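You operate a simulated robot arm through the tools that you are given. There is no shell and no other tool.

You run a simulated two-armed robot. Do the job below in one go: nothing can be reset, and whatever is moved stays where it is left.

Task
Lay the pink pad on the mat, swing the lens over it, uncover the lens, turn the dimmer to med.

It is judged by the outcome, as a careful person would: the job done as asked, and still so three seconds after it is handed in. It fails if anything else is knocked over, pushed out of place, dropped, spilled or broken.

Robot
Two 7-joint arms with fingered hands on one trunk that stands fixed in place. Base frame: the origin is at the foot of the trunk, x ahead of it, y to its left, z up. Units: m, rad, N and s.
The left shoulder is at [0.099, 0.128, 1.086], the right one opposite. Payload 5 kg a hand.
The tool frame of a hand sits at the grasp point between the pads (the TCP): z along the fingers, y along the line on which they close. The tips reach 0.037 m beyond it. Largest opening 0.124 m; the body of the gripper starts 0.043 m behind the TCP. The gripper is a hand of 3 fingers: y runs from the thumb to the fingers, the wrist lies at [-0.021, -0.116, -0.203] in the tool frame.
Orientation is that of the tool frame in the base frame, as a unit quaternion [w, x, y, z]. With the fingers straight down and the wrist toward the robot, the tool's x, y and z point along [0, 1, 0], [1, 0, 0] and [0, 0, -1] of the base frame.

Tools
- The arms move only by the tool play_rows. It takes "left_steps", "right_steps" or both (then of equal length, played together; a hand with none holds still); each is one flat list of numbers, 6 for each row, row after row: the turn, a rotation vector about the tool's x, y, z in rad, then the shift along the tool's x, y, z in m. In form: [wx, wy, wz, x, y, z, wx, wy, wz, x, y, z, ...]. A call has 1 to 20 rows; each row shifts and turns the commanded pose from where the row before left it, along the tool's axes as they then stand. A row lasts 0.2 s, in which the tool goes at most 0.05 m and 0.15 rad; a call with a longer step from one row to the next is refused whole. A pose out of reach is approached as far as the arm can. The call stops where the force on the tool passes 50 N (or 10 N more than at its start, if that is more) or the arm is blocked; 0.2 s more then pass. In this call time passes only in rows, and 0.2 s behind the last. It gives the time, the measured TCP pose, the force on the tool (base axes), the opening and the grip force at its end, in the units of the frame above (readings bear some noise), with the torque about the TCP (base axes, N m) and any sound that the robot's microphone picked up.
- Cameras (640 x 400 px; columns grow to the right, rows downward): "scene" is now at [0.2684, 0.0157, 1.2642]; the picture's right is [0.20, -0.98, 0.00], its down [-0.39, -0.08, -0.92] and it looks along [0.90, 0.18, -0.40] (base axes); focal length 313 px, centre (320, 200). "left" rides on the left gripper at [-0.072, -0.104, -0.154] in its tool frame; the picture's right is [-0.83, -0.26, 0.49], its down [0.51, -0.72, 0.47] and it looks along [0.23, 0.64, 0.73] (tool axes); focal length 243 px, centre (320, 200). "right" rides on the right gripper at [0.072, -0.104, -0.154] in its tool frame; the picture's right is [-0.83, 0.26, -0.49], its down [-0.51, -0.72, 0.47] and it looks along [-0.23, 0.64, 0.73] (tool axes); focal length 243 px, centre (320, 200). There is no depth. A picture from a camera that has moved, and an enlarged one, comes with that camera's place and axes in the base frame and with its lens.
- snapshot(camera): a new picture of that camera. It takes no simulated time.
- slide_trunk(by): slides the trunk up (or, below 0, down) by that many m; the arms and the scene camera ride with it, the base frame stays. It gives what a move gives, with no picture.
- move_fingers(index, middle, thumb_bend, thumb_turn, hand): sets how far each is bent, from 0 (flat) to 1 (curled in); at 0.3 the hand is open as for a grip, at 0.7 the pads meet at the TCP. One left out holds its place. A second passes; each finger stops where it meets its share of the squeeze, and holds until it gets a number again. It is the only way to open and close the hand. It gives what a move gives, with no picture; readings hold the bend of each and the force on the fingers (four entries, about 0 where the hand has none), thumb and palm. thumb_turn goes from beside the hand (0) to across from the fingers (1), as for a grip.
- head_to(pan, tilt): turns the head with the scene camera to pan (to the left, within 1.396 rad either way) and tilt (down, from -0.506 to 1.204), counted from straight ahead of the robot. It gives what a move gives.
- enlarge(camera, box): a new picture of the part [left, top, right, bottom] of that camera's present view, enlarged. It takes no simulated time.
- close_job(): hands the job in; it is judged then, once.

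Places have to be worked out from the pictures, the camera data and where the tool is seen. Open the grippers and draw the arms clear of the work before you hand the job in, unless the task says otherwise.

The tools are called after "Emit:" as name(argument=value, ...) on one line, values as JSON. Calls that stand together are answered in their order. play_rows: Moves the arms, as the interface text tells. Its arguments: {"type":"object","properties":{"left_steps":{"type":"array"},"right_steps":{"type":"array"}},"required":[]} The other tools are called the same way: slide_trunk (by) slides the trunk up or down; move_fingers (index, middle, thumb_bend, thumb_turn, hand) moves the fingers one by one; head_to (pan, tilt) turns the head that bears the scene camera; snapshot (camera) takes a picture; enlarge (camera, box) takes an enlarged picture of a part of a camera's view; close_job () hands the job in.

At the start:

```text
clock: 0.0
left_position: [0.6524, 0.4282, 1.153]
left_tcp_rot: [0.001, 0.707, 0.707, 0.0]
left_ft_force: [0.1, 0.2, 0.1]
left_torque: [0.03, 0.02, -0.01]
left_grip_width: 0.1238
left_finger_force: 0.2
left_shape: jaw
left_bend: [0.3, 0.3, 0.3, 0.98]
left_finger forces: [0.0, 0.0, 0.0, 0.0, 0.0, 0.1]
right_position: [0.749, -0.1531, 1.167]
right_tcp_rot: [0.0, 0.707, 0.708, -0.001]
right_ft_force: [0.9, -0.2, -0.9]
right_torque: [-0.01, 0.01, -0.02]
right_grip_width: 0.1233
right_finger_force: 0.0
right_shape: jaw
right_bend: [0.3, 0.3, 0.3, 0.98]
right_finger forces: [0.0, 0.1, 0.0, 0.0, 0.0, 0.0]
trunk travel left (down, up): [-0.275, 0.288]
head pan, tilt: [0.197, 0.408]
```

scene: 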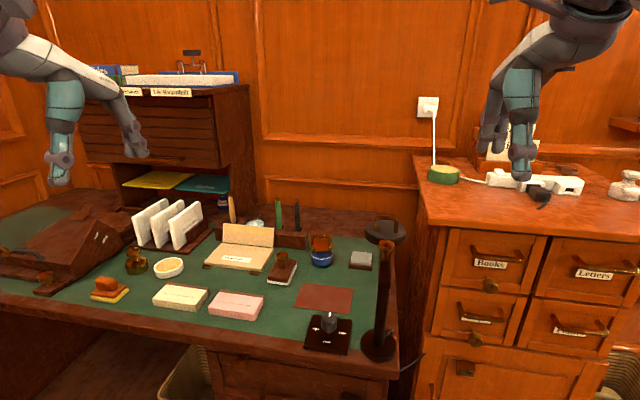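
right: 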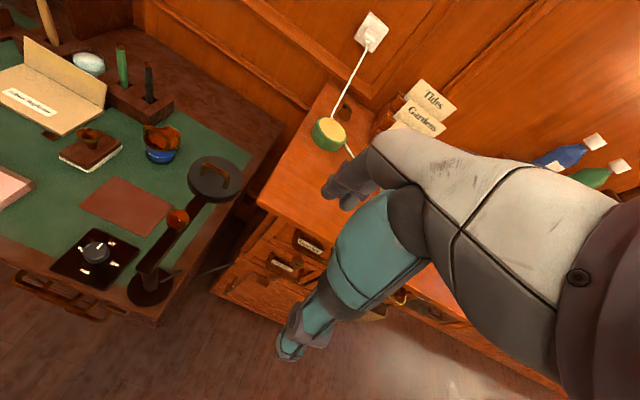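
left: 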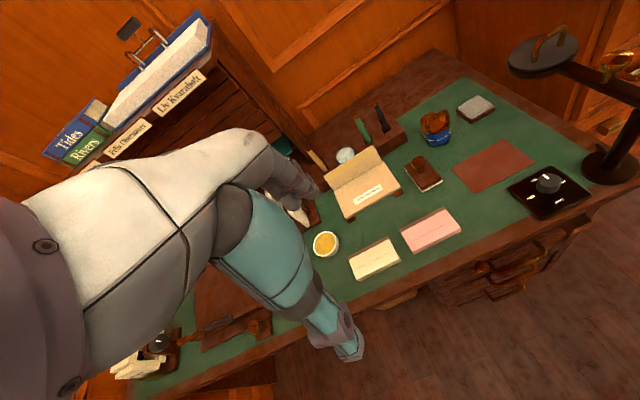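

I'll start with closer views of the pad, mat, lens stand and dimmer before moving anything.

Emit:
enlarge(camera="scene", box=[260, 200, 420, 370])

Emit:
enlarge(camera="scene", box=[140, 240, 300, 340])

Emit:
enlarge(camera="right", box=[0, 140, 260, 310])

Emit:
enlarge(camera="left", box=[380, 0, 640, 240])

```text
2.35 times, centred on (340, 285) of scene
camera zoom: at [0.2684, 0.0157, 1.2642], right [0.2, -0.98, 0.0], down [-0.39, -0.08, -0.92], along [0.9, 0.18, -0.4], focal length 736 px, centre (273, 0)
```

zoom: 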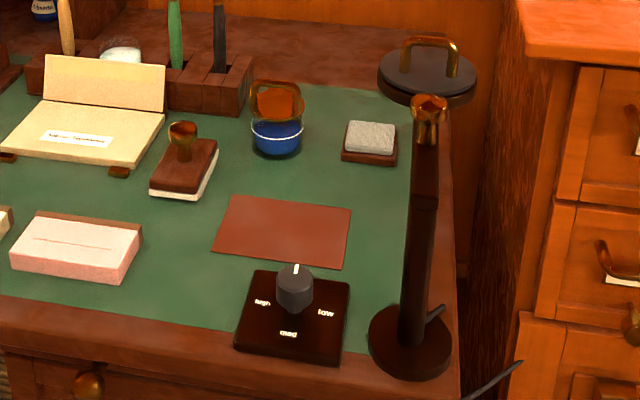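

```text
4.00 times, centred on (220, 290) of scene
camera zoom: at [0.2684, 0.0157, 1.2642], right [0.2, -0.98, 0.0], down [-0.39, -0.08, -0.92], along [0.9, 0.18, -0.4], focal length 1251 px, centre (720, -160)
```

zoom: 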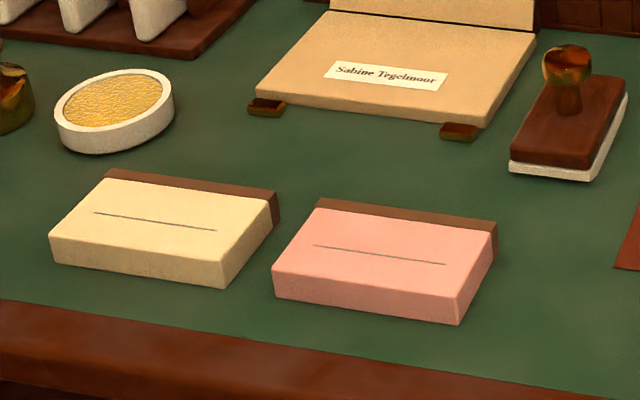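

```text
2.35 times, centred on (130, 225) of right
camera zoom: at [0.645, -0.0806, 1.3218], right [0.26, -0.83, 0.49], down [-0.72, -0.51, -0.47], along [0.64, -0.23, -0.73], focal length 571 px, centre (767, 141)
```

zoom: 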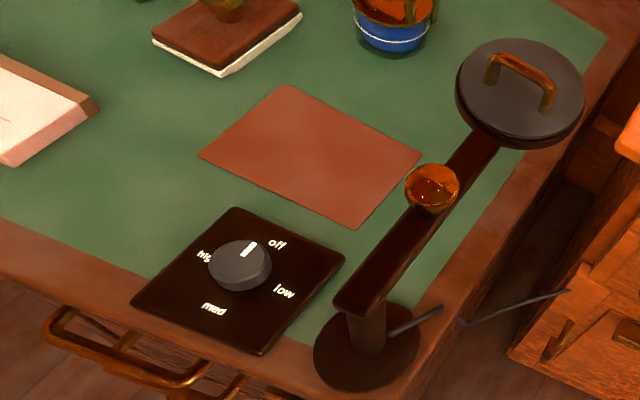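

```text
1.67 times, centred on (510, 120) of left
camera zoom: at [0.5479, 0.3569, 1.3074], right [-0.26, -0.83, -0.49], down [-0.72, 0.51, -0.47], along [0.64, 0.23, -0.73], focal length 404 px, centre (3, 333)
```

zoom: 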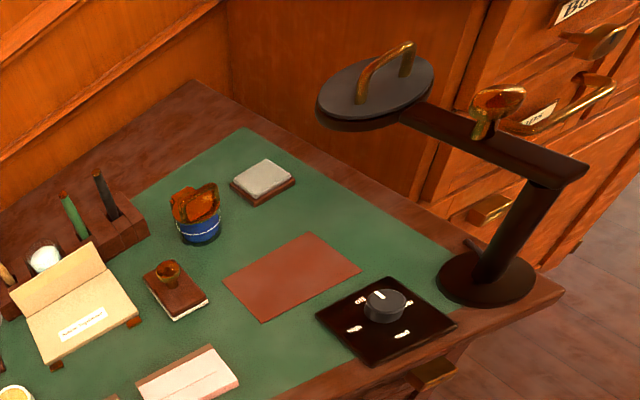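

The desk top works out at about z 0.75, with the mat near (0.857, 0.122) and the pad near (0.78, 0.31). The lens stand post is near (0.74, -0.01) and the dimmer near (0.75, 0.09). I'll zoom in on the details next.

Emit:
enlarge(camera="scene", box=[340, 290, 440, 390])

Emit:
enlarge(camera="scene", box=[350, 205, 420, 255])

Emit:
enlarge(camera="scene", box=[290, 300, 370, 360])

Emit:
enlarge(camera="right", box=[120, 140, 260, 310])

Emit:
enlarge(camera="left", box=[500, 20, 640, 110])

```text
4.00 times, centred on (390, 340) of scene
camera zoom: at [0.2684, 0.0157, 1.2642], right [0.2, -0.98, 0.0], down [-0.39, -0.08, -0.92], along [0.9, 0.18, -0.4], focal length 1251 px, centre (40, -360)
```

zoom: 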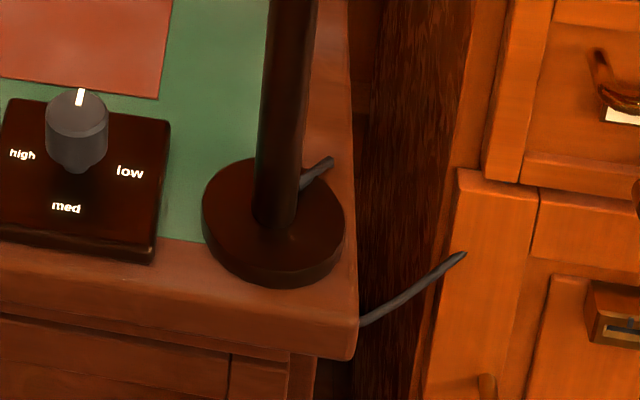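

```text
8.00 times, centred on (385, 230) of scene
camera zoom: at [0.2684, 0.0157, 1.2642], right [0.2, -0.98, 0.0], down [-0.39, -0.08, -0.92], along [0.9, 0.18, -0.4], focal length 2502 px, centre (-200, -40)
```

zoom: 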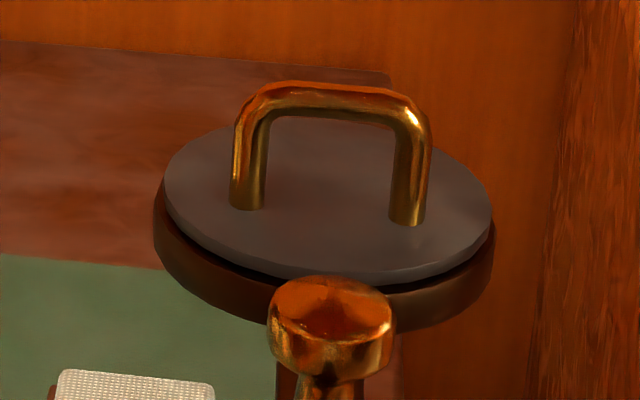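

```text
6.67 times, centred on (330, 330) of scene
camera zoom: at [0.2684, 0.0157, 1.2642], right [0.2, -0.98, 0.0], down [-0.39, -0.08, -0.92], along [0.9, 0.18, -0.4], focal length 2085 px, centre (253, -667)
```

zoom: 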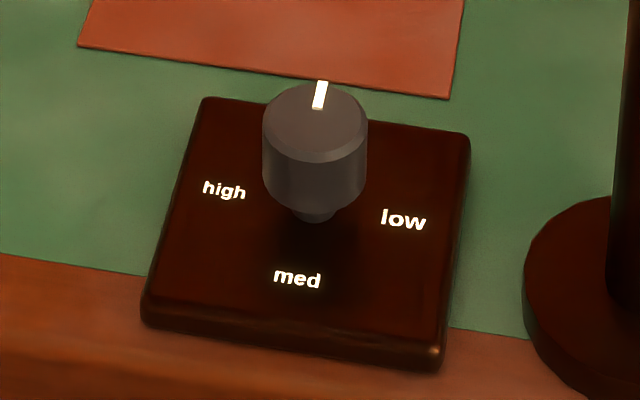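

```text
2.35 times, centred on (190, 225) of right
camera zoom: at [0.645, -0.0806, 1.3218], right [0.26, -0.83, 0.49], down [-0.72, -0.51, -0.47], along [0.64, -0.23, -0.73], focal length 571 px, centre (626, 141)
```

zoom: 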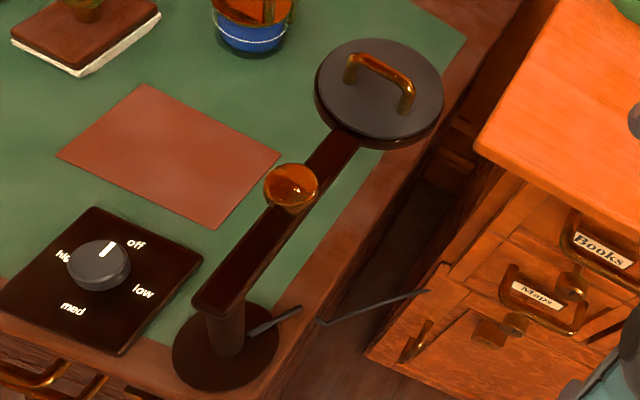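

```text
4.44 times, centred on (570, 65) of left
camera zoom: at [0.5479, 0.3569, 1.3074], right [-0.26, -0.83, -0.49], down [-0.72, 0.51, -0.47], along [0.64, 0.23, -0.73], focal length 1078 px, centre (-791, 800)
```

zoom: 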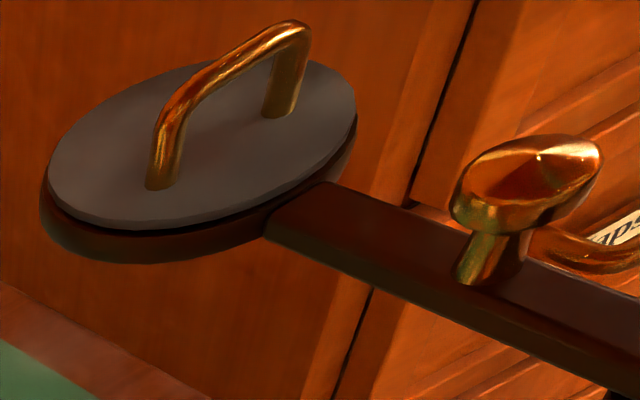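

The brass-handled cover sits on the lens, a brass knob on the arm is the swing handle, and the dimmer pointer is at off. I'll bring the left hand above the pink pad.

Emit:
play_rows(left_steps=[0, 0, 0, -0.0145, 0.0162, 0.025, 0, 0, 0, -0.0145, 0.0162, 0.025, 0, 0, 0, -0.0145, 0.0162, 0.025, 0, 0, 0, -0.0145, 0.0162, 0.025, 0, 0, 0, -0.0145, 0.0162, 0.025, 0, 0, 0, -0.0145, 0.0162, 0.025, 0, 0, 0, -0.0145, 0.0162, 0.025, 0, 0, 0, -0.0145, 0.0162, 0.025])

Emit:
snapshot(camera="left")

Emit:
snapshot(camera="scene")

```text
clock: 1.8
left_position: [0.7839, 0.312, 0.9517]
left_tcp_rot: [-0.001, 0.707, 0.707, 0.0]
left_ft_force: [0.3, 0.0, 0.0]
left_torque: [0.02, 0.02, -0.03]
left_grip_width: 0.1239
left_finger_force: 0.0
left_shape: jaw
left_bend: [0.3, 0.3, 0.3, 0.98]
left_finger forces: [0.0, 0.0, 0.0, 0.0, 0.0, 0.0]
right_position: [0.7496, -0.1521, 1.167]
right_tcp_rot: [0.0, 0.708, 0.707, 0.0]
right_ft_force: [0.1, -0.4, -0.2]
right_torque: [0.0, -0.01, 0.02]
right_grip_width: 0.1236
right_finger_force: 0.0
right_shape: jaw
right_bend: [0.3, 0.3, 0.3, 0.98]
right_finger forces: [0.0, 0.0, 0.1, 0.1, 0.0, 0.1]
trunk travel left (down, up): [-0.275, 0.288]
head pan, tilt: [0.197, 0.408]
```

```text
taken
camera left: at [0.6784, 0.2401, 1.1056], right [-0.26, -0.83, -0.49], down [-0.72, 0.51, -0.47], along [0.64, 0.23, -0.73], focal length 243 px, centre (320, 200)
```

left: 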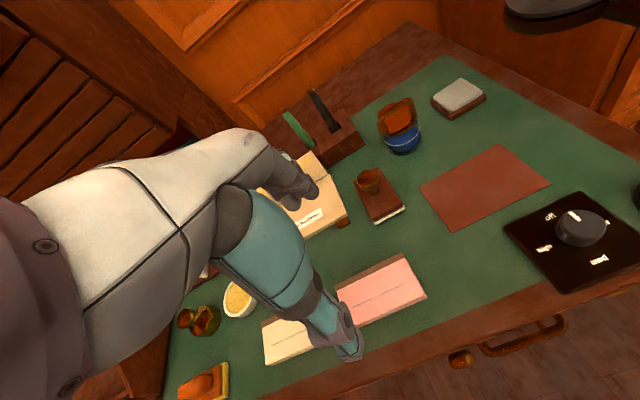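

```text
taken
camera scene: at [0.2694, 0.0156, 1.2639], right [0.2, -0.98, 0.0], down [-0.39, -0.08, -0.92], along [0.9, 0.18, -0.4], focal length 313 px, centre (320, 200)
```

scene: 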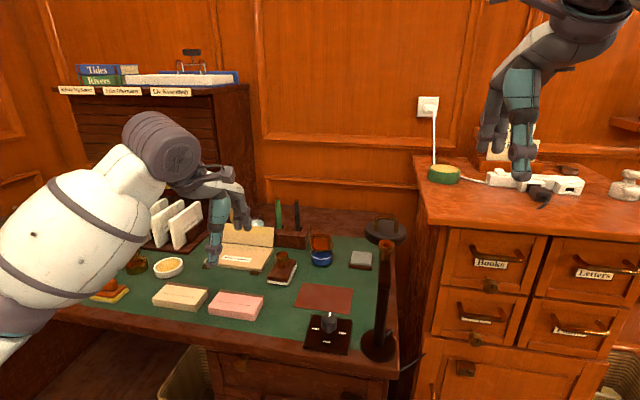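

The left camera agrees on the pad: it spans about x 0.752–0.808, y 0.26–0.367, with its top near z 0.772. I'll go down to just above gripping height and look.

Emit:
play_rows(left_steps=[0, 0, 0, 0, -0.001, 0.032, 0, 0, 0, 0, -0.001, 0.032, 0, 0, 0, 0, -0.001, 0.032, 0, 0, 0, 0, -0.001, 0.032, 0, 0, 0, 0, 0, 0.02])

Emit:
enlarge(camera="scene", box=[140, 200, 300, 330])

Emit:
snapshot(camera="left")

Emit:
snapshot(camera="right")

```text
clock: 3.0
left_position: [0.7795, 0.312, 0.805]
left_tcp_rot: [0.0, 0.707, 0.707, -0.001]
left_ft_force: [0.2, 0.6, -0.9]
left_torque: [0.0, 0.01, 0.03]
left_grip_width: 0.1238
left_finger_force: 0.1
left_shape: jaw
left_bend: [0.3, 0.3, 0.3, 0.98]
left_finger forces: [0.0, 0.0, 0.1, 0.0, 0.0, 0.0]
right_position: [0.7496, -0.1525, 1.1662]
right_tcp_rot: [0.0, 0.707, 0.707, 0.0]
right_ft_force: [0.0, -0.7, 0.2]
right_torque: [0.01, -0.02, -0.03]
right_grip_width: 0.1239
right_finger_force: 0.0
right_shape: jaw
right_bend: [0.3, 0.3, 0.3, 0.98]
right_finger forces: [0.1, 0.0, 0.0, 0.1, 0.1, 0.1]
trunk travel left (down, up): [-0.275, 0.288]
head pan, tilt: [0.197, 0.408]
```

```text
3.08 times, centred on (220, 265) of scene
camera zoom: at [0.2684, 0.0158, 1.2642], right [0.2, -0.98, 0.0], down [-0.39, -0.08, -0.92], along [0.9, 0.18, -0.4], focal length 962 px, centre (628, 0)
```

zoom: 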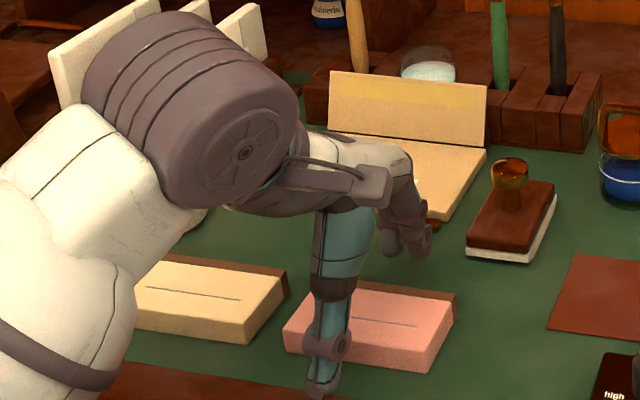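

```text
taken
camera left: at [0.674, 0.2408, 0.9595], right [-0.26, -0.83, -0.49], down [-0.72, 0.51, -0.47], along [0.64, 0.23, -0.73], focal length 243 px, centre (320, 200)
```

left: 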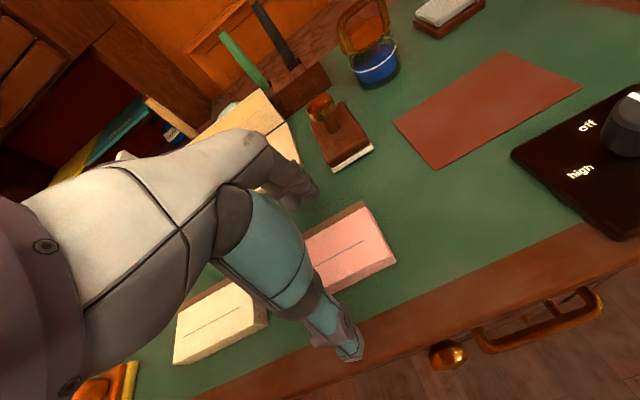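

```text
taken
camera right: at [0.645, -0.0805, 1.3218], right [0.26, -0.83, 0.49], down [-0.72, -0.51, -0.47], along [0.64, -0.23, -0.73], focal length 243 px, centre (320, 200)
```

right: 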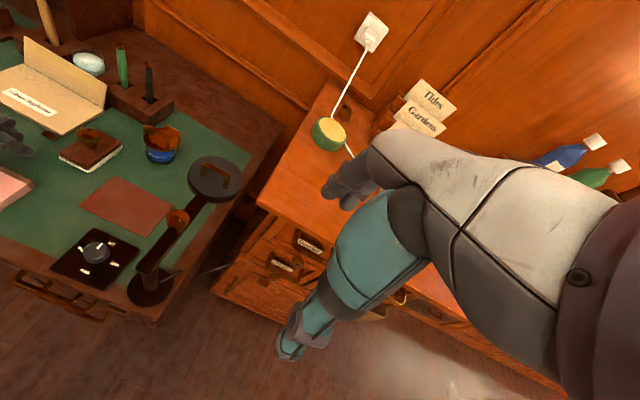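

The thumb tip is at about z 0.762 and the finger tips at about 0.775, straddling the pad. I'll half-close short of contact to see how the tips move vertically.

Emit:
move_fingers(hand="left", index=0.43, middle=0.43, thumb_bend=0.43)

Emit:
enlarge(camera="scene", box=[180, 240, 280, 315])

Emit:
enlarge(camera="left", box=[240, 150, 440, 370])

```text
clock: 4.0
left_position: [0.7793, 0.3133, 0.8056]
left_tcp_rot: [-0.001, 0.707, 0.707, 0.0]
left_ft_force: [0.3, -0.2, -0.5]
left_torque: [-0.01, -0.02, -0.02]
left_grip_width: 0.0899
left_finger_force: 0.1
left_shape: fingers
left_bend: [0.43, 0.43, 0.43, 0.98]
left_finger forces: [0.0, 0.1, 0.1, 0.0, 0.0, 0.1]
right_position: [0.7487, -0.1529, 1.1681]
right_tcp_rot: [0.0, 0.707, 0.707, 0.0]
right_ft_force: [0.9, 1.2, -0.5]
right_torque: [0.0, -0.02, -0.01]
right_grip_width: 0.1234
right_finger_force: 0.0
right_shape: jaw
right_bend: [0.3, 0.3, 0.3, 0.98]
right_finger forces: [0.0, 0.0, 0.0, 0.0, 0.0, 0.1]
trunk travel left (down, up): [-0.275, 0.288]
head pan, tilt: [0.197, 0.408]
```

```text
5.33 times, centred on (230, 278) of scene
camera zoom: at [0.2684, 0.0157, 1.2641], right [0.2, -0.98, 0.0], down [-0.39, -0.08, -0.92], along [0.9, 0.18, -0.4], focal length 1668 px, centre (800, -213)
```

zoom: 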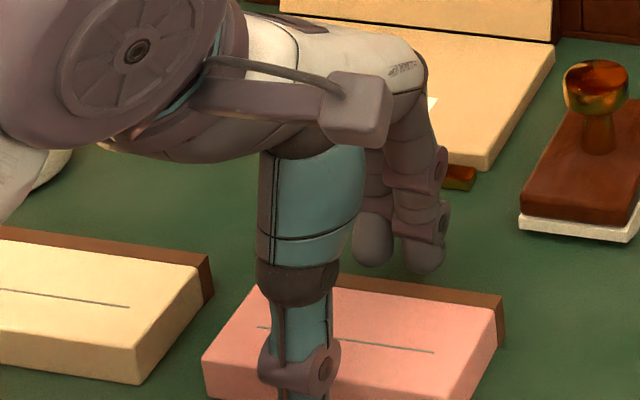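

```text
1.82 times, centred on (340, 260) of left
camera zoom: at [0.6739, 0.2407, 0.9596], right [-0.26, -0.83, -0.49], down [-0.72, 0.51, -0.47], along [0.64, 0.23, -0.73], focal length 441 px, centre (284, 91)
```

zoom: 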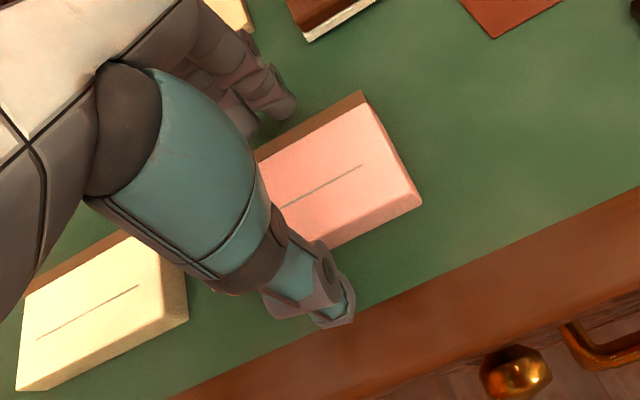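

At 0.43 the finger tips are around z 0.763 and still clear of the pad. I'll lower 9 mm and then close gently.

Emit:
play_rows(left_steps=[0, 0, 0, 0, 0.0, 0.005, 0, 0, 0, 0, 0.0, 0.004])

Emit:
move_fingers(hand="left", index=0.53, middle=0.53, thumb_bend=0.53)

Emit:
enlarge(camera="scene", box=[180, 240, 280, 330])

Emit:
enlarge(camera="left", box=[240, 150, 440, 370])

```text
clock: 4.6
left_position: [0.779, 0.3124, 0.7962]
left_tcp_rot: [0.0, 0.707, 0.707, 0.0]
left_ft_force: [-0.7, -0.7, 0.6]
left_torque: [0.01, 0.0, -0.02]
left_grip_width: 0.0897
left_finger_force: 0.1
left_shape: fingers
left_bend: [0.43, 0.43, 0.43, 0.98]
left_finger forces: [0.0, 0.0, 0.0, 0.1, 0.1, 0.0]
right_position: [0.7495, -0.1532, 1.1675]
right_tcp_rot: [0.0, 0.707, 0.707, 0.0]
right_ft_force: [0.3, 0.1, 0.9]
right_torque: [0.02, 0.01, -0.01]
right_grip_width: 0.1235
right_finger_force: 0.0
right_shape: jaw
right_bend: [0.3, 0.3, 0.3, 0.98]
right_finger forces: [0.0, 0.0, 0.0, 0.0, 0.0, 0.1]
trunk travel left (down, up): [-0.275, 0.288]
head pan, tilt: [0.197, 0.408]
```

```text
clock: 5.6
left_position: [0.778, 0.3129, 0.7959]
left_tcp_rot: [0.001, 0.707, 0.707, 0.0]
left_ft_force: [-0.6, 0.0, 0.0]
left_torque: [0.0, 0.0, -0.04]
left_grip_width: 0.0626
left_finger_force: 2.4
left_shape: fingers
left_bend: [0.52, 0.52, 0.51, 0.97]
left_finger forces: [1.0, 1.0, 0.0, 0.0, 2.1, 0.0]
right_position: [0.7492, -0.1525, 1.1671]
right_tcp_rot: [0.0, 0.707, 0.707, 0.0]
right_ft_force: [0.0, -0.6, -1.0]
right_torque: [0.0, -0.03, 0.01]
right_grip_width: 0.1232
right_finger_force: 0.1
right_shape: jaw
right_bend: [0.3, 0.3, 0.3, 0.98]
right_finger forces: [0.0, 0.1, 0.1, 0.1, 0.0, 0.1]
trunk travel left (down, up): [-0.275, 0.288]
head pan, tilt: [0.197, 0.408]
```

```text
4.44 times, centred on (230, 285) of scene
camera zoom: at [0.2684, 0.0157, 1.2641], right [0.2, -0.98, 0.0], down [-0.39, -0.08, -0.92], along [0.9, 0.18, -0.4], focal length 1390 px, centre (720, -178)
```

zoom: 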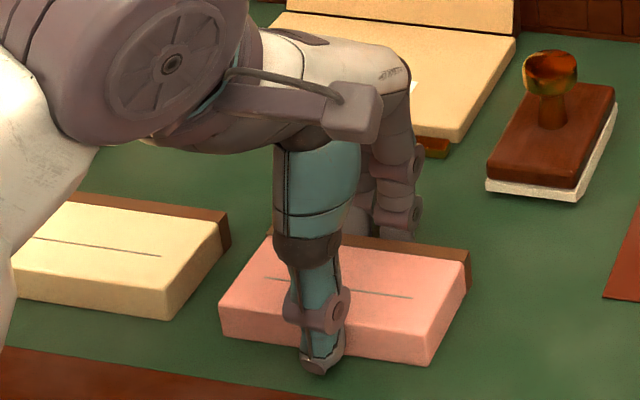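

```text
1.82 times, centred on (340, 260) of left
camera zoom: at [0.6737, 0.2408, 0.9504], right [-0.26, -0.83, -0.49], down [-0.72, 0.51, -0.47], along [0.64, 0.23, -0.73], focal length 441 px, centre (284, 91)
```

zoom: 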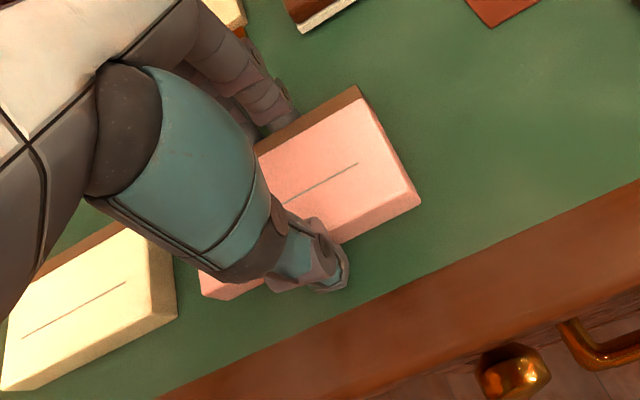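

Thumb and fingers now touch both sides at 0.063 m. I'll squeeze firmer and lift a little.

Emit:
move_fingers(hand="left", index=0.6, middle=0.6, thumb_bend=0.6)

Emit:
play_rows(left_steps=[0, 0, 0, 0, 0, -0.01, 0, 0, 0, 0, 0, -0.02, 0, 0, 0, 0, 0, -0.03])

Emit:
enlarge(camera="scene", box=[160, 200, 300, 330])

Emit:
snapshot(camera="left")

```text
clock: 6.6
left_position: [0.7796, 0.3134, 0.7945]
left_tcp_rot: [0.0, 0.707, 0.707, 0.0]
left_ft_force: [0.2, 0.0, -0.2]
left_torque: [0.0, 0.0, 0.0]
left_grip_width: 0.0604
left_finger_force: 12.0
left_shape: fingers
left_bend: [0.54, 0.56, 0.52, 0.97]
left_finger forces: [6.0, 5.7, 0.1, 0.0, 11.5, 0.0]
right_position: [0.7488, -0.1532, 1.1674]
right_tcp_rot: [0.0, 0.707, 0.707, 0.0]
right_ft_force: [-0.3, -0.4, -0.3]
right_torque: [0.04, -0.02, 0.0]
right_grip_width: 0.1236
right_finger_force: 0.0
right_shape: jaw
right_bend: [0.3, 0.3, 0.3, 0.98]
right_finger forces: [0.0, 0.0, 0.0, 0.0, 0.1, 0.0]
trunk travel left (down, up): [-0.275, 0.288]
head pan, tilt: [0.197, 0.408]
```

```text
clock: 7.4
left_position: [0.7777, 0.3119, 0.8556]
left_tcp_rot: [0.0, 0.707, 0.707, 0.0]
left_ft_force: [-0.2, -0.4, -1.1]
left_torque: [0.02, -0.03, 0.01]
left_grip_width: 0.0606
left_finger_force: 11.0
left_shape: fingers
left_bend: [0.54, 0.56, 0.52, 0.97]
left_finger forces: [6.1, 5.4, 0.0, 0.0, 11.5, 0.1]
right_position: [0.7486, -0.1535, 1.1679]
right_tcp_rot: [0.001, 0.707, 0.707, 0.001]
right_ft_force: [-0.4, 0.2, -0.4]
right_torque: [0.0, -0.01, -0.03]
right_grip_width: 0.1236
right_finger_force: 0.0
right_shape: jaw
right_bend: [0.3, 0.3, 0.3, 0.98]
right_finger forces: [0.1, 0.1, 0.1, 0.1, 0.1, 0.0]
trunk travel left (down, up): [-0.275, 0.288]
head pan, tilt: [0.197, 0.408]
```

```text
3.08 times, centred on (230, 265) of scene
camera zoom: at [0.2681, 0.0153, 1.2642], right [0.2, -0.98, 0.0], down [-0.39, -0.08, -0.92], along [0.9, 0.18, -0.4], focal length 962 px, centre (597, 0)
```

zoom: 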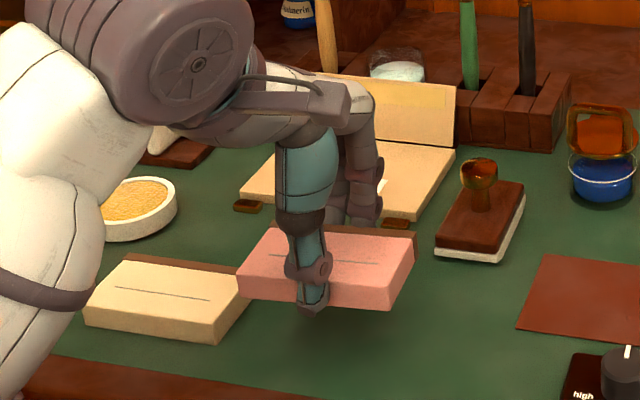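

```text
taken
camera left: at [0.6726, 0.2405, 1.0105], right [-0.26, -0.83, -0.49], down [-0.72, 0.51, -0.47], along [0.64, 0.23, -0.73], focal length 243 px, centre (320, 200)
```

left: 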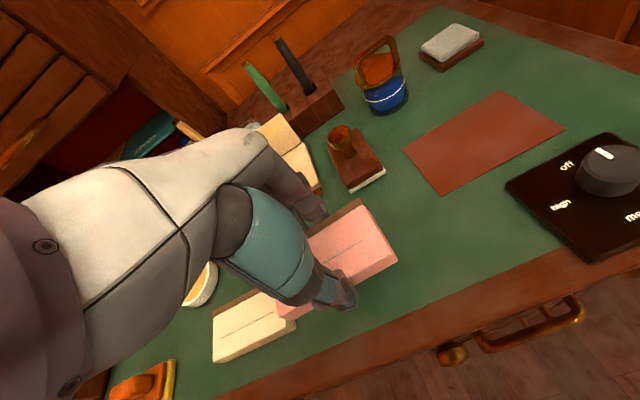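

The pad is held level. I'll raise it over the stamp's height and carry it to above the mat.

Emit:
play_rows(left_steps=[0, 0, 0, 0, 0, -0.025, 0, 0, 0, 0, 0, -0.025, 0, 0, 0, -0.0236, 0.01, 0, 0, 0, 0, -0.0236, 0.01, 0, 0, 0, 0, -0.0236, 0.01, 0, 0, 0, 0, -0.0236, 0.01, 0, 0, 0, 0, -0.0236, 0.01, 0, 0, 0, 0, -0.0236, 0.01, 0, 0, 0, 0, -0.0236, 0.01, 0, 0, 0, 0, -0.0236, 0.01, 0])

Emit:
snapshot(camera="scene")

Emit:
snapshot(camera="left")

Emit:
enlarge(camera="right", box=[0, 110, 260, 310])

```text
clock: 9.6
left_position: [0.8579, 0.1233, 0.9053]
left_tcp_rot: [0.001, 0.707, 0.707, 0.0]
left_ft_force: [0.1, 0.7, -1.3]
left_torque: [0.03, 0.0, 0.0]
left_grip_width: 0.0607
left_finger_force: 11.3
left_shape: fingers
left_bend: [0.54, 0.56, 0.52, 0.96]
left_finger forces: [6.2, 5.3, 0.0, 0.1, 11.4, 0.0]
right_position: [0.749, -0.1543, 1.1668]
right_tcp_rot: [0.001, 0.707, 0.707, 0.0]
right_ft_force: [-0.5, -0.6, -1.5]
right_torque: [0.02, 0.01, 0.01]
right_grip_width: 0.1235
right_finger_force: 0.0
right_shape: jaw
right_bend: [0.3, 0.3, 0.3, 0.98]
right_finger forces: [0.0, 0.1, 0.0, 0.0, 0.0, 0.0]
trunk travel left (down, up): [-0.275, 0.288]
head pan, tilt: [0.197, 0.408]
```

```text
taken
camera scene: at [0.2689, 0.015, 1.264], right [0.2, -0.98, 0.0], down [-0.39, -0.08, -0.92], along [0.9, 0.18, -0.4], focal length 313 px, centre (320, 200)
```

scene: 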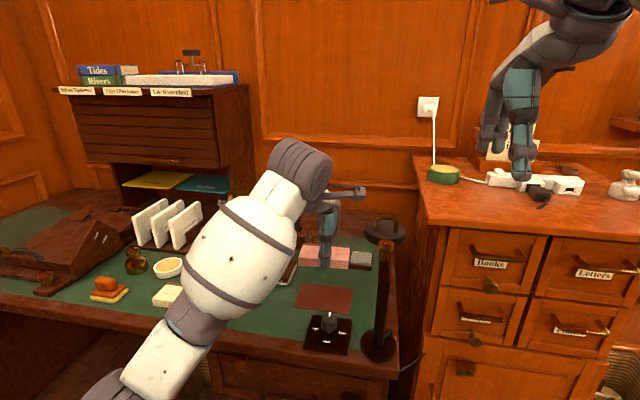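

```text
taken
camera left: at [0.7541, 0.0518, 1.0601], right [-0.26, -0.83, -0.49], down [-0.72, 0.51, -0.47], along [0.64, 0.23, -0.73], focal length 243 px, centre (320, 200)
```

left: 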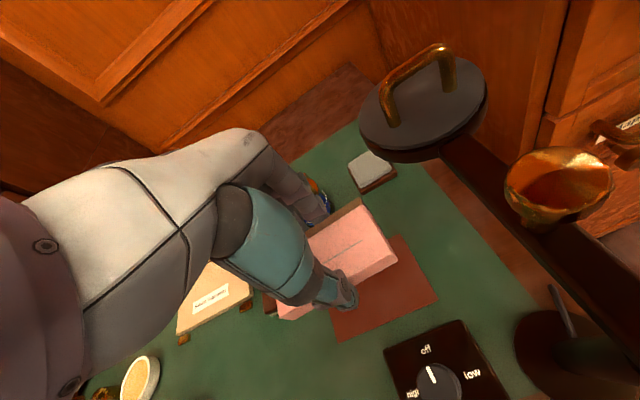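

```text
2.00 times, centred on (130, 210) of right
camera zoom: at [0.6456, -0.0814, 1.3214], right [0.26, -0.83, 0.49], down [-0.72, -0.51, -0.47], along [0.64, -0.23, -0.73], focal length 485 px, centre (700, 180)
```

zoom: 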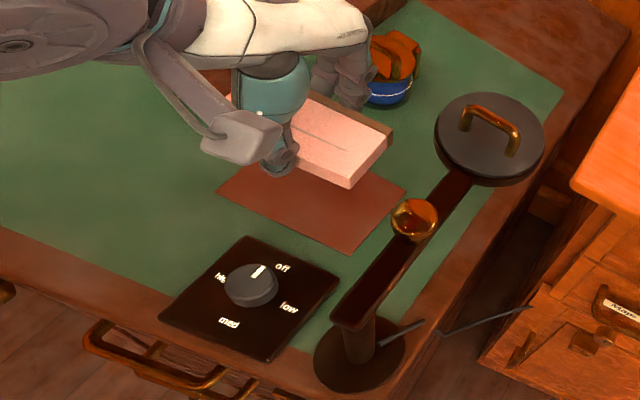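

The pad is centred over the mat (about 0.859, 0.124) with the lens arm and bottle clear. Lowering it.

Emit:
play_rows(left_steps=[0, 0, 0, 0, 0, 0.03, 0, 0, 0, 0, 0, 0.03, 0, 0, 0, 0, 0, 0.03, 0, 0, 0, 0, 0, 0.01, 0, 0, 0, 0, 0, 0.004])

Emit:
snapshot(camera="left")

Emit:
enlarge(camera="scene", box=[260, 220, 400, 360])

Emit:
enlarge(camera="right", box=[0, 110, 260, 310])

```text
clock: 10.8
left_position: [0.8587, 0.1229, 0.8017]
left_tcp_rot: [0.0, 0.707, 0.707, 0.001]
left_ft_force: [0.9, 0.2, -0.7]
left_torque: [0.02, -0.01, -0.01]
left_grip_width: 0.0605
left_finger_force: 11.0
left_shape: fingers
left_bend: [0.54, 0.56, 0.52, 0.96]
left_finger forces: [6.1, 5.4, 0.0, 0.0, 11.4, 0.1]
right_position: [0.7493, -0.1524, 1.1674]
right_tcp_rot: [0.0, 0.707, 0.707, 0.0]
right_ft_force: [-0.1, 0.3, 0.7]
right_torque: [0.0, 0.0, 0.01]
right_grip_width: 0.1234
right_finger_force: 0.0
right_shape: jaw
right_bend: [0.3, 0.3, 0.3, 0.98]
right_finger forces: [0.0, 0.0, 0.0, 0.0, 0.1, 0.0]
trunk travel left (down, up): [-0.275, 0.288]
head pan, tilt: [0.197, 0.408]
```

```text
taken
camera left: at [0.7538, 0.0517, 0.9567], right [-0.26, -0.83, -0.49], down [-0.72, 0.51, -0.47], along [0.64, 0.23, -0.73], focal length 243 px, centre (320, 200)
```

left: 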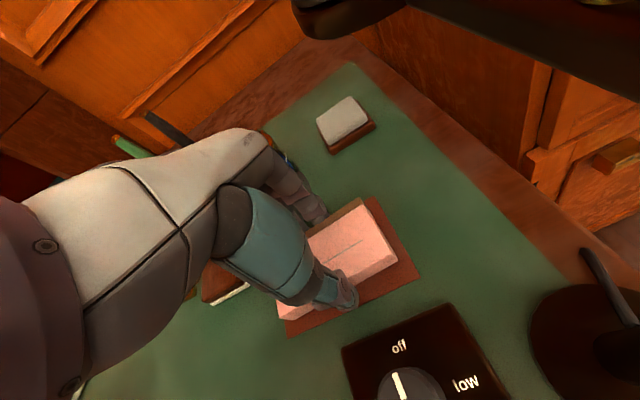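

```text
2.86 times, centred on (330, 290) of scene
camera zoom: at [0.2684, 0.0157, 1.2641], right [0.2, -0.98, 0.0], down [-0.39, -0.08, -0.92], along [0.9, 0.18, -0.4], focal length 894 px, centre (291, -57)
```

zoom: 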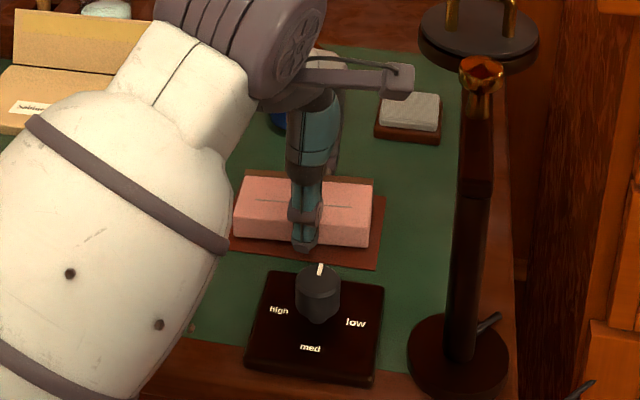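

```text
2.00 times, centred on (130, 210) of right
camera zoom: at [0.6451, -0.0806, 1.3218], right [0.26, -0.83, 0.49], down [-0.72, -0.51, -0.47], along [0.64, -0.23, -0.73], focal length 485 px, centre (700, 180)
```

zoom: 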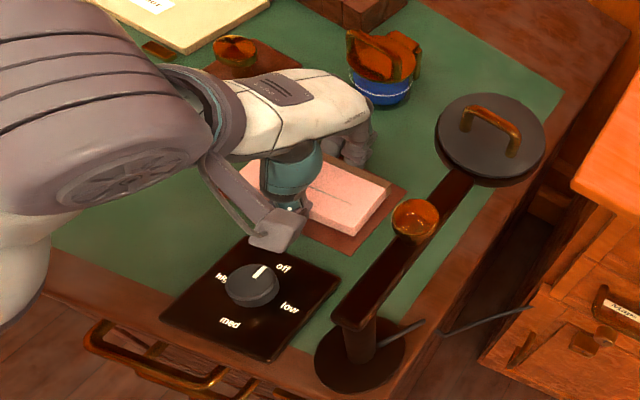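

The pad is about 5 mm above the mat and inside its edges. I'll set it down in small steps.

Emit:
play_rows(left_steps=[0, 0, 0, 0, 0, 0.002, 0, 0, 0, 0, 0, 0.0015, 0, 0, 0, 0, 0, 0.001, 0, 0, 0, 0, 0, 0.001])

```text
clock: 11.8
left_position: [0.8581, 0.1233, 0.7986]
left_tcp_rot: [0.001, 0.707, 0.707, 0.001]
left_ft_force: [0.5, -1.0, 8.1]
left_torque: [-0.03, 0.03, 0.01]
left_grip_width: 0.0605
left_finger_force: 12.1
left_shape: fingers
left_bend: [0.54, 0.56, 0.53, 0.96]
left_finger forces: [6.3, 6.2, 0.1, 0.0, 11.7, 0.1]
right_position: [0.748, -0.1533, 1.1676]
right_tcp_rot: [0.001, 0.707, 0.708, 0.001]
right_ft_force: [-0.1, 0.4, 0.7]
right_torque: [0.02, 0.0, 0.0]
right_grip_width: 0.1236
right_finger_force: 0.0
right_shape: jaw
right_bend: [0.3, 0.3, 0.3, 0.98]
right_finger forces: [0.0, 0.0, 0.0, 0.0, 0.0, 0.0]
trunk travel left (down, up): [-0.275, 0.288]
head pan, tilt: [0.197, 0.408]
```

The 8 N upward force shows the pad is resting on the mat. I'll open slightly and check before retreating.

Emit:
move_fingers(hand="left", index=0.44, middle=0.44, thumb_bend=0.44)

Emit:
enlarge(camera="scene", box=[260, 220, 400, 360])

Emit:
snapshot(camera="left")

```text
clock: 12.8
left_position: [0.8581, 0.1236, 0.7962]
left_tcp_rot: [0.0, 0.707, 0.707, 0.0]
left_ft_force: [-0.3, 0.1, 0.4]
left_torque: [-0.02, -0.01, 0.01]
left_grip_width: 0.0859
left_finger_force: 0.0
left_shape: fingers
left_bend: [0.44, 0.44, 0.44, 0.97]
left_finger forces: [0.0, 0.1, 0.0, 0.0, 0.0, 0.1]
right_position: [0.7485, -0.1519, 1.1669]
right_tcp_rot: [0.001, 0.707, 0.707, 0.002]
right_ft_force: [-0.6, 0.5, -0.7]
right_torque: [0.01, -0.02, 0.02]
right_grip_width: 0.1237
right_finger_force: 0.1
right_shape: jaw
right_bend: [0.3, 0.3, 0.3, 0.98]
right_finger forces: [0.0, 0.0, 0.0, 0.1, 0.0, 0.1]
trunk travel left (down, up): [-0.275, 0.288]
head pan, tilt: [0.197, 0.408]
```

```text
2.86 times, centred on (330, 290) of scene
camera zoom: at [0.2682, 0.0157, 1.2642], right [0.2, -0.98, 0.0], down [-0.39, -0.08, -0.92], along [0.9, 0.18, -0.4], focal length 894 px, centre (291, -57)
```

zoom: 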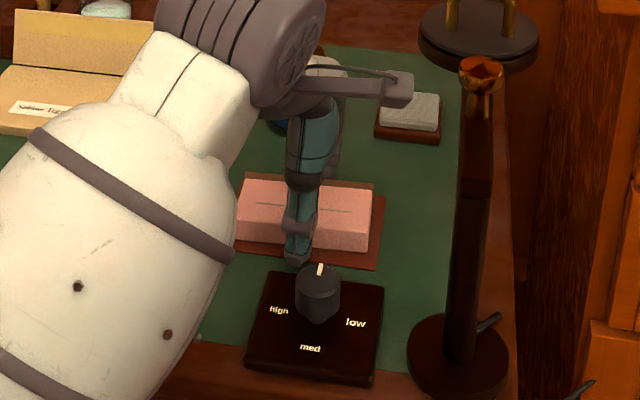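

```text
taken
camera left: at [0.7533, 0.0519, 0.951], right [-0.26, -0.83, -0.49], down [-0.72, 0.51, -0.47], along [0.64, 0.23, -0.73], focal length 243 px, centre (320, 200)
```

left: 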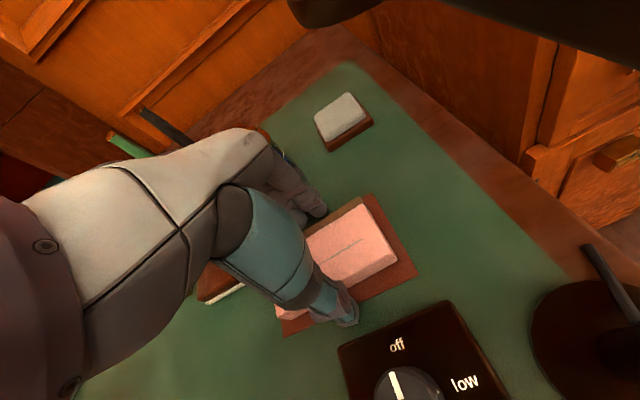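

The pad is released on the mat. I'll raise the left hand straight up and move over the dimmer knob, which I place at about (0.748, 0.094) with its top near z 0.795.

Emit:
play_rows(left_steps=[0, 0, 0, 0, 0, -0.02, 0, 0, 0, 0, 0, -0.045, 0, 0, 0, 0, 0, -0.045, 0, 0, 0, -0.006, -0.022, 0, 0, 0, 0, -0.006, -0.022, 0, 0, 0, 0, -0.006, -0.022, 0, 0, 0, 0, -0.006, -0.022, 0, 0, 0, 0, -0.0056, -0.0225, 0])

Emit:
enlarge(camera="scene", box=[260, 220, 400, 360])

Emit:
snapshot(camera="left")

Emit:
enlarge(camera="right", box=[0, 110, 260, 310])

```text
clock: 14.6
left_position: [0.7464, 0.0963, 0.9068]
left_tcp_rot: [0.0, 0.707, 0.707, 0.0]
left_ft_force: [0.1, 0.8, 1.2]
left_torque: [-0.02, -0.04, -0.02]
left_grip_width: 0.0864
left_finger_force: 0.1
left_shape: fingers
left_bend: [0.44, 0.44, 0.44, 0.97]
left_finger forces: [0.0, 0.0, 0.0, 0.0, 0.0, 0.0]
right_position: [0.7478, -0.1515, 1.1679]
right_tcp_rot: [0.002, 0.707, 0.707, 0.0]
right_ft_force: [-1.2, 0.2, -1.4]
right_torque: [0.01, -0.03, -0.01]
right_grip_width: 0.1234
right_finger_force: 0.0
right_shape: jaw
right_bend: [0.3, 0.3, 0.3, 0.98]
right_finger forces: [0.0, 0.0, 0.0, 0.0, 0.1, 0.0]
trunk travel left (down, up): [-0.275, 0.288]
head pan, tilt: [0.197, 0.408]
```

```text
2.86 times, centred on (330, 290) of scene
camera zoom: at [0.2676, 0.0166, 1.2643], right [0.2, -0.98, 0.0], down [-0.39, -0.08, -0.92], along [0.9, 0.18, -0.4], focal length 894 px, centre (291, -57)
```

zoom: 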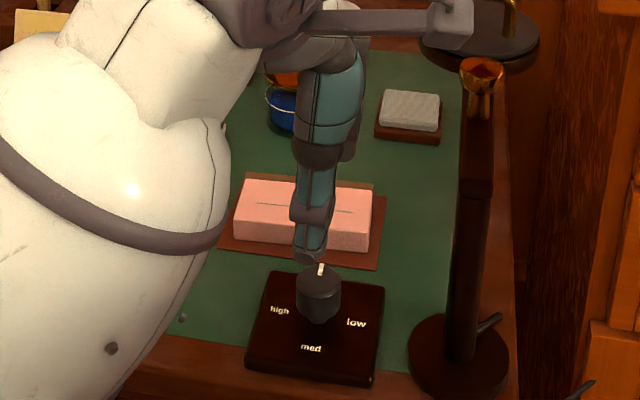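

```text
taken
camera left: at [0.6416, 0.0238, 1.0605], right [-0.26, -0.83, -0.49], down [-0.72, 0.51, -0.47], along [0.64, 0.23, -0.73], focal length 243 px, centre (320, 200)
```

left: 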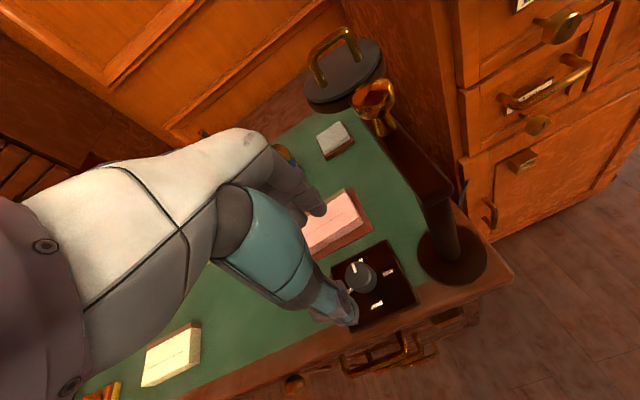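

```text
2.00 times, centred on (130, 210) of right
camera zoom: at [0.644, -0.0795, 1.3224], right [0.26, -0.83, 0.49], down [-0.72, -0.51, -0.47], along [0.64, -0.23, -0.73], focal length 485 px, centre (700, 180)
```

zoom: 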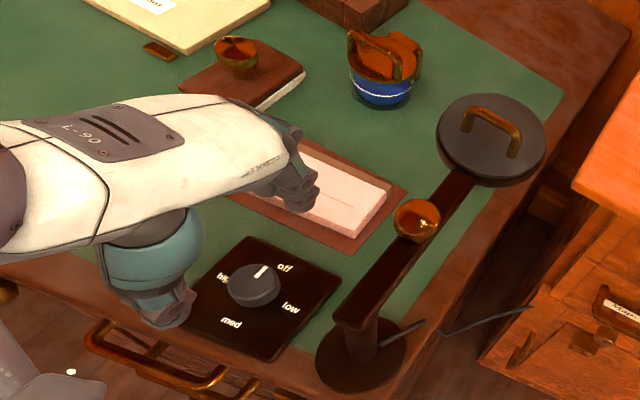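

Pad sits squarely on the mat. I'll refine the knob's place from the left camera and the scene.

Emit:
enlarge(camera="left", box=[310, 230, 430, 330])

Emit:
enlarge(camera="scene", box=[300, 290, 360, 360])

Emit:
enlarge(camera="right", box=[50, 220, 150, 300])

```text
4.00 times, centred on (370, 280) of left
camera zoom: at [0.6416, 0.0238, 1.0605], right [-0.26, -0.83, -0.49], down [-0.72, 0.51, -0.47], along [0.64, 0.23, -0.73], focal length 970 px, centre (120, -120)
```

zoom: 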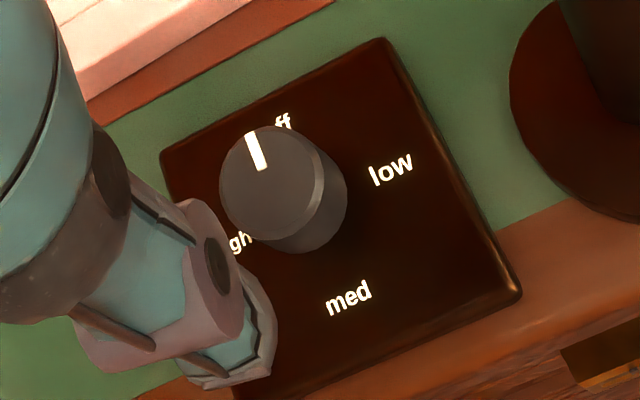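

```text
5.71 times, centred on (330, 325) of scene
camera zoom: at [0.2676, 0.0166, 1.2643], right [0.2, -0.98, 0.0], down [-0.39, -0.08, -0.92], along [0.9, 0.18, -0.4], focal length 1787 px, centre (263, -514)
```

zoom: 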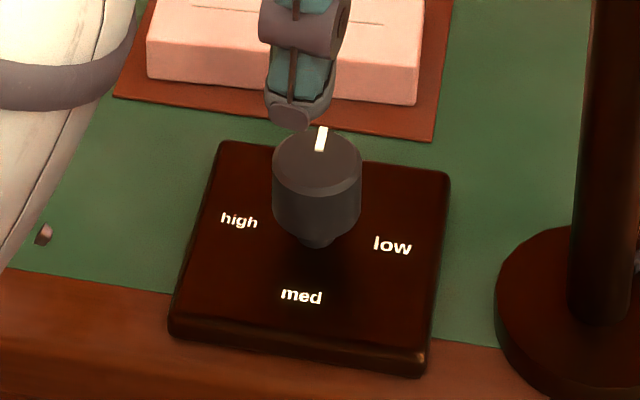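

```text
5.00 times, centred on (100, 260) of right
camera zoom: at [0.644, -0.0795, 1.3224], right [0.26, -0.83, 0.49], down [-0.72, -0.51, -0.47], along [0.64, -0.23, -0.73], focal length 1213 px, centre (1420, -100)
```

zoom: 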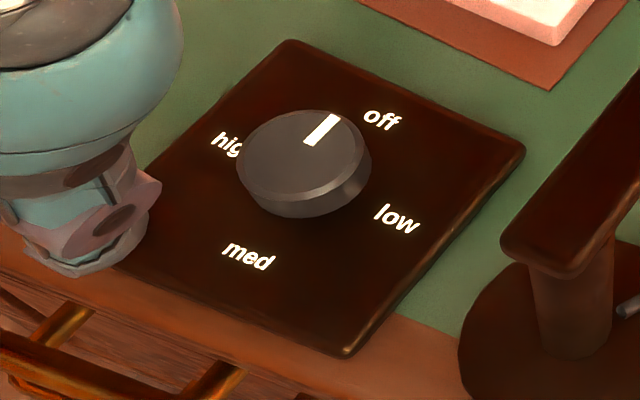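

Views agree: knob axis at about (0.7465, 0.095), diameter 0.032, sides from z 0.775 to 0.795. I'll narrow the hand and wind it back (counter-clockwise) 20° before descending.

Emit:
move_fingers(hand="left", index=0.5, middle=0.5, thumb_bend=0.5)

Emit:
play_rows(left_steps=[0, 0, -0.1163, 0, 0, 0, 0, 0, -0.1163, 0, 0, 0, 0, 0, -0.1163, 0, 0, 0, 0, 0, 0, 0, 0, 0.03])

Emit:
enlarge(camera="scene", box=[260, 220, 400, 360])

Emit:
snapshot(camera="left")

Emit:
enlarge(camera="right", box=[0, 110, 260, 310])

```text
clock: 15.6
left_position: [0.7481, 0.0953, 0.9061]
left_tcp_rot: [0.0, 0.707, 0.707, 0.0]
left_ft_force: [-0.4, -0.4, -0.5]
left_torque: [-0.02, -0.01, 0.01]
left_grip_width: 0.0685
left_finger_force: 0.1
left_shape: fingers
left_bend: [0.5, 0.5, 0.5, 0.97]
left_finger forces: [0.0, 0.1, 0.0, 0.1, 0.0, 0.1]
right_position: [0.7488, -0.1526, 1.1667]
right_tcp_rot: [0.001, 0.707, 0.707, 0.0]
right_ft_force: [0.4, 0.2, -0.1]
right_torque: [0.0, 0.01, -0.03]
right_grip_width: 0.1236
right_finger_force: 0.1
right_shape: jaw
right_bend: [0.3, 0.3, 0.3, 0.98]
right_finger forces: [0.0, 0.1, 0.0, 0.0, 0.0, 0.0]
trunk travel left (down, up): [-0.275, 0.288]
head pan, tilt: [0.197, 0.408]
```

```text
clock: 16.6
left_position: [0.7486, 0.0959, 0.8755]
left_tcp_rot: [-0.001, 0.574, 0.819, 0.0]
left_ft_force: [-0.5, -0.1, -1.0]
left_torque: [-0.01, 0.0, -0.01]
left_grip_width: 0.0682
left_finger_force: 0.1
left_shape: fingers
left_bend: [0.5, 0.5, 0.5, 0.97]
left_finger forces: [0.0, 0.0, 0.0, 0.1, 0.0, 0.1]
right_position: [0.7495, -0.1522, 1.1658]
right_tcp_rot: [0.001, 0.707, 0.707, 0.0]
right_ft_force: [0.7, 0.1, 0.5]
right_torque: [0.02, 0.02, -0.02]
right_grip_width: 0.1236
right_finger_force: 0.1
right_shape: jaw
right_bend: [0.3, 0.3, 0.3, 0.98]
right_finger forces: [0.1, 0.1, 0.1, 0.0, 0.0, 0.0]
trunk travel left (down, up): [-0.275, 0.288]
head pan, tilt: [0.197, 0.408]
```

```text
2.86 times, centred on (330, 290) of scene
camera zoom: at [0.2697, 0.0162, 1.2638], right [0.2, -0.98, 0.0], down [-0.39, -0.08, -0.92], along [0.9, 0.18, -0.4], focal length 894 px, centre (291, -57)
```

zoom: 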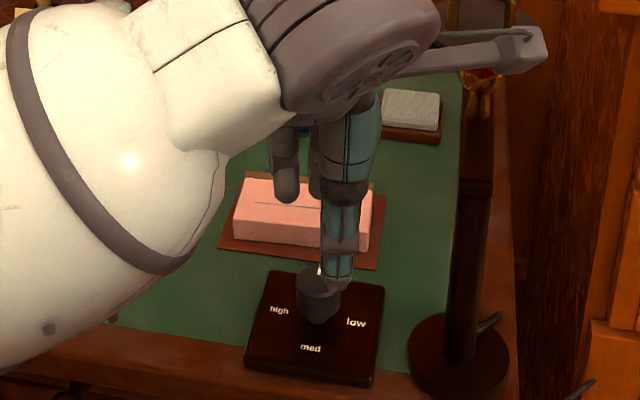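

```text
taken
camera left: at [0.6751, -0.0077, 1.0298], right [0.04, -0.87, -0.49], down [-0.85, 0.23, -0.47], along [0.52, 0.44, -0.73], focal length 243 px, centre (320, 200)
```

left: 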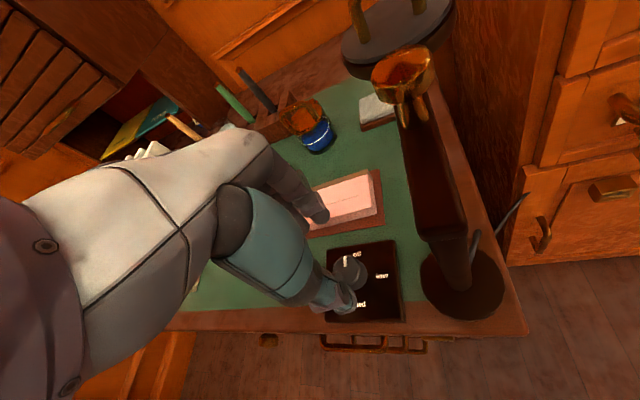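

```text
2.00 times, centred on (130, 210) of right
camera zoom: at [0.6464, -0.08, 1.3209], right [0.26, -0.83, 0.49], down [-0.72, -0.51, -0.47], along [0.64, -0.23, -0.73], focal length 485 px, centre (700, 180)
```

zoom: 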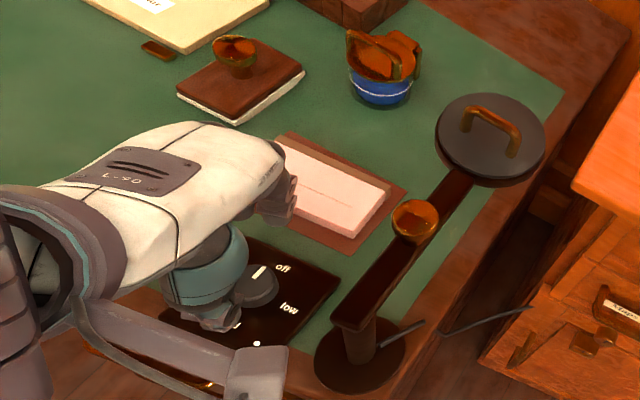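

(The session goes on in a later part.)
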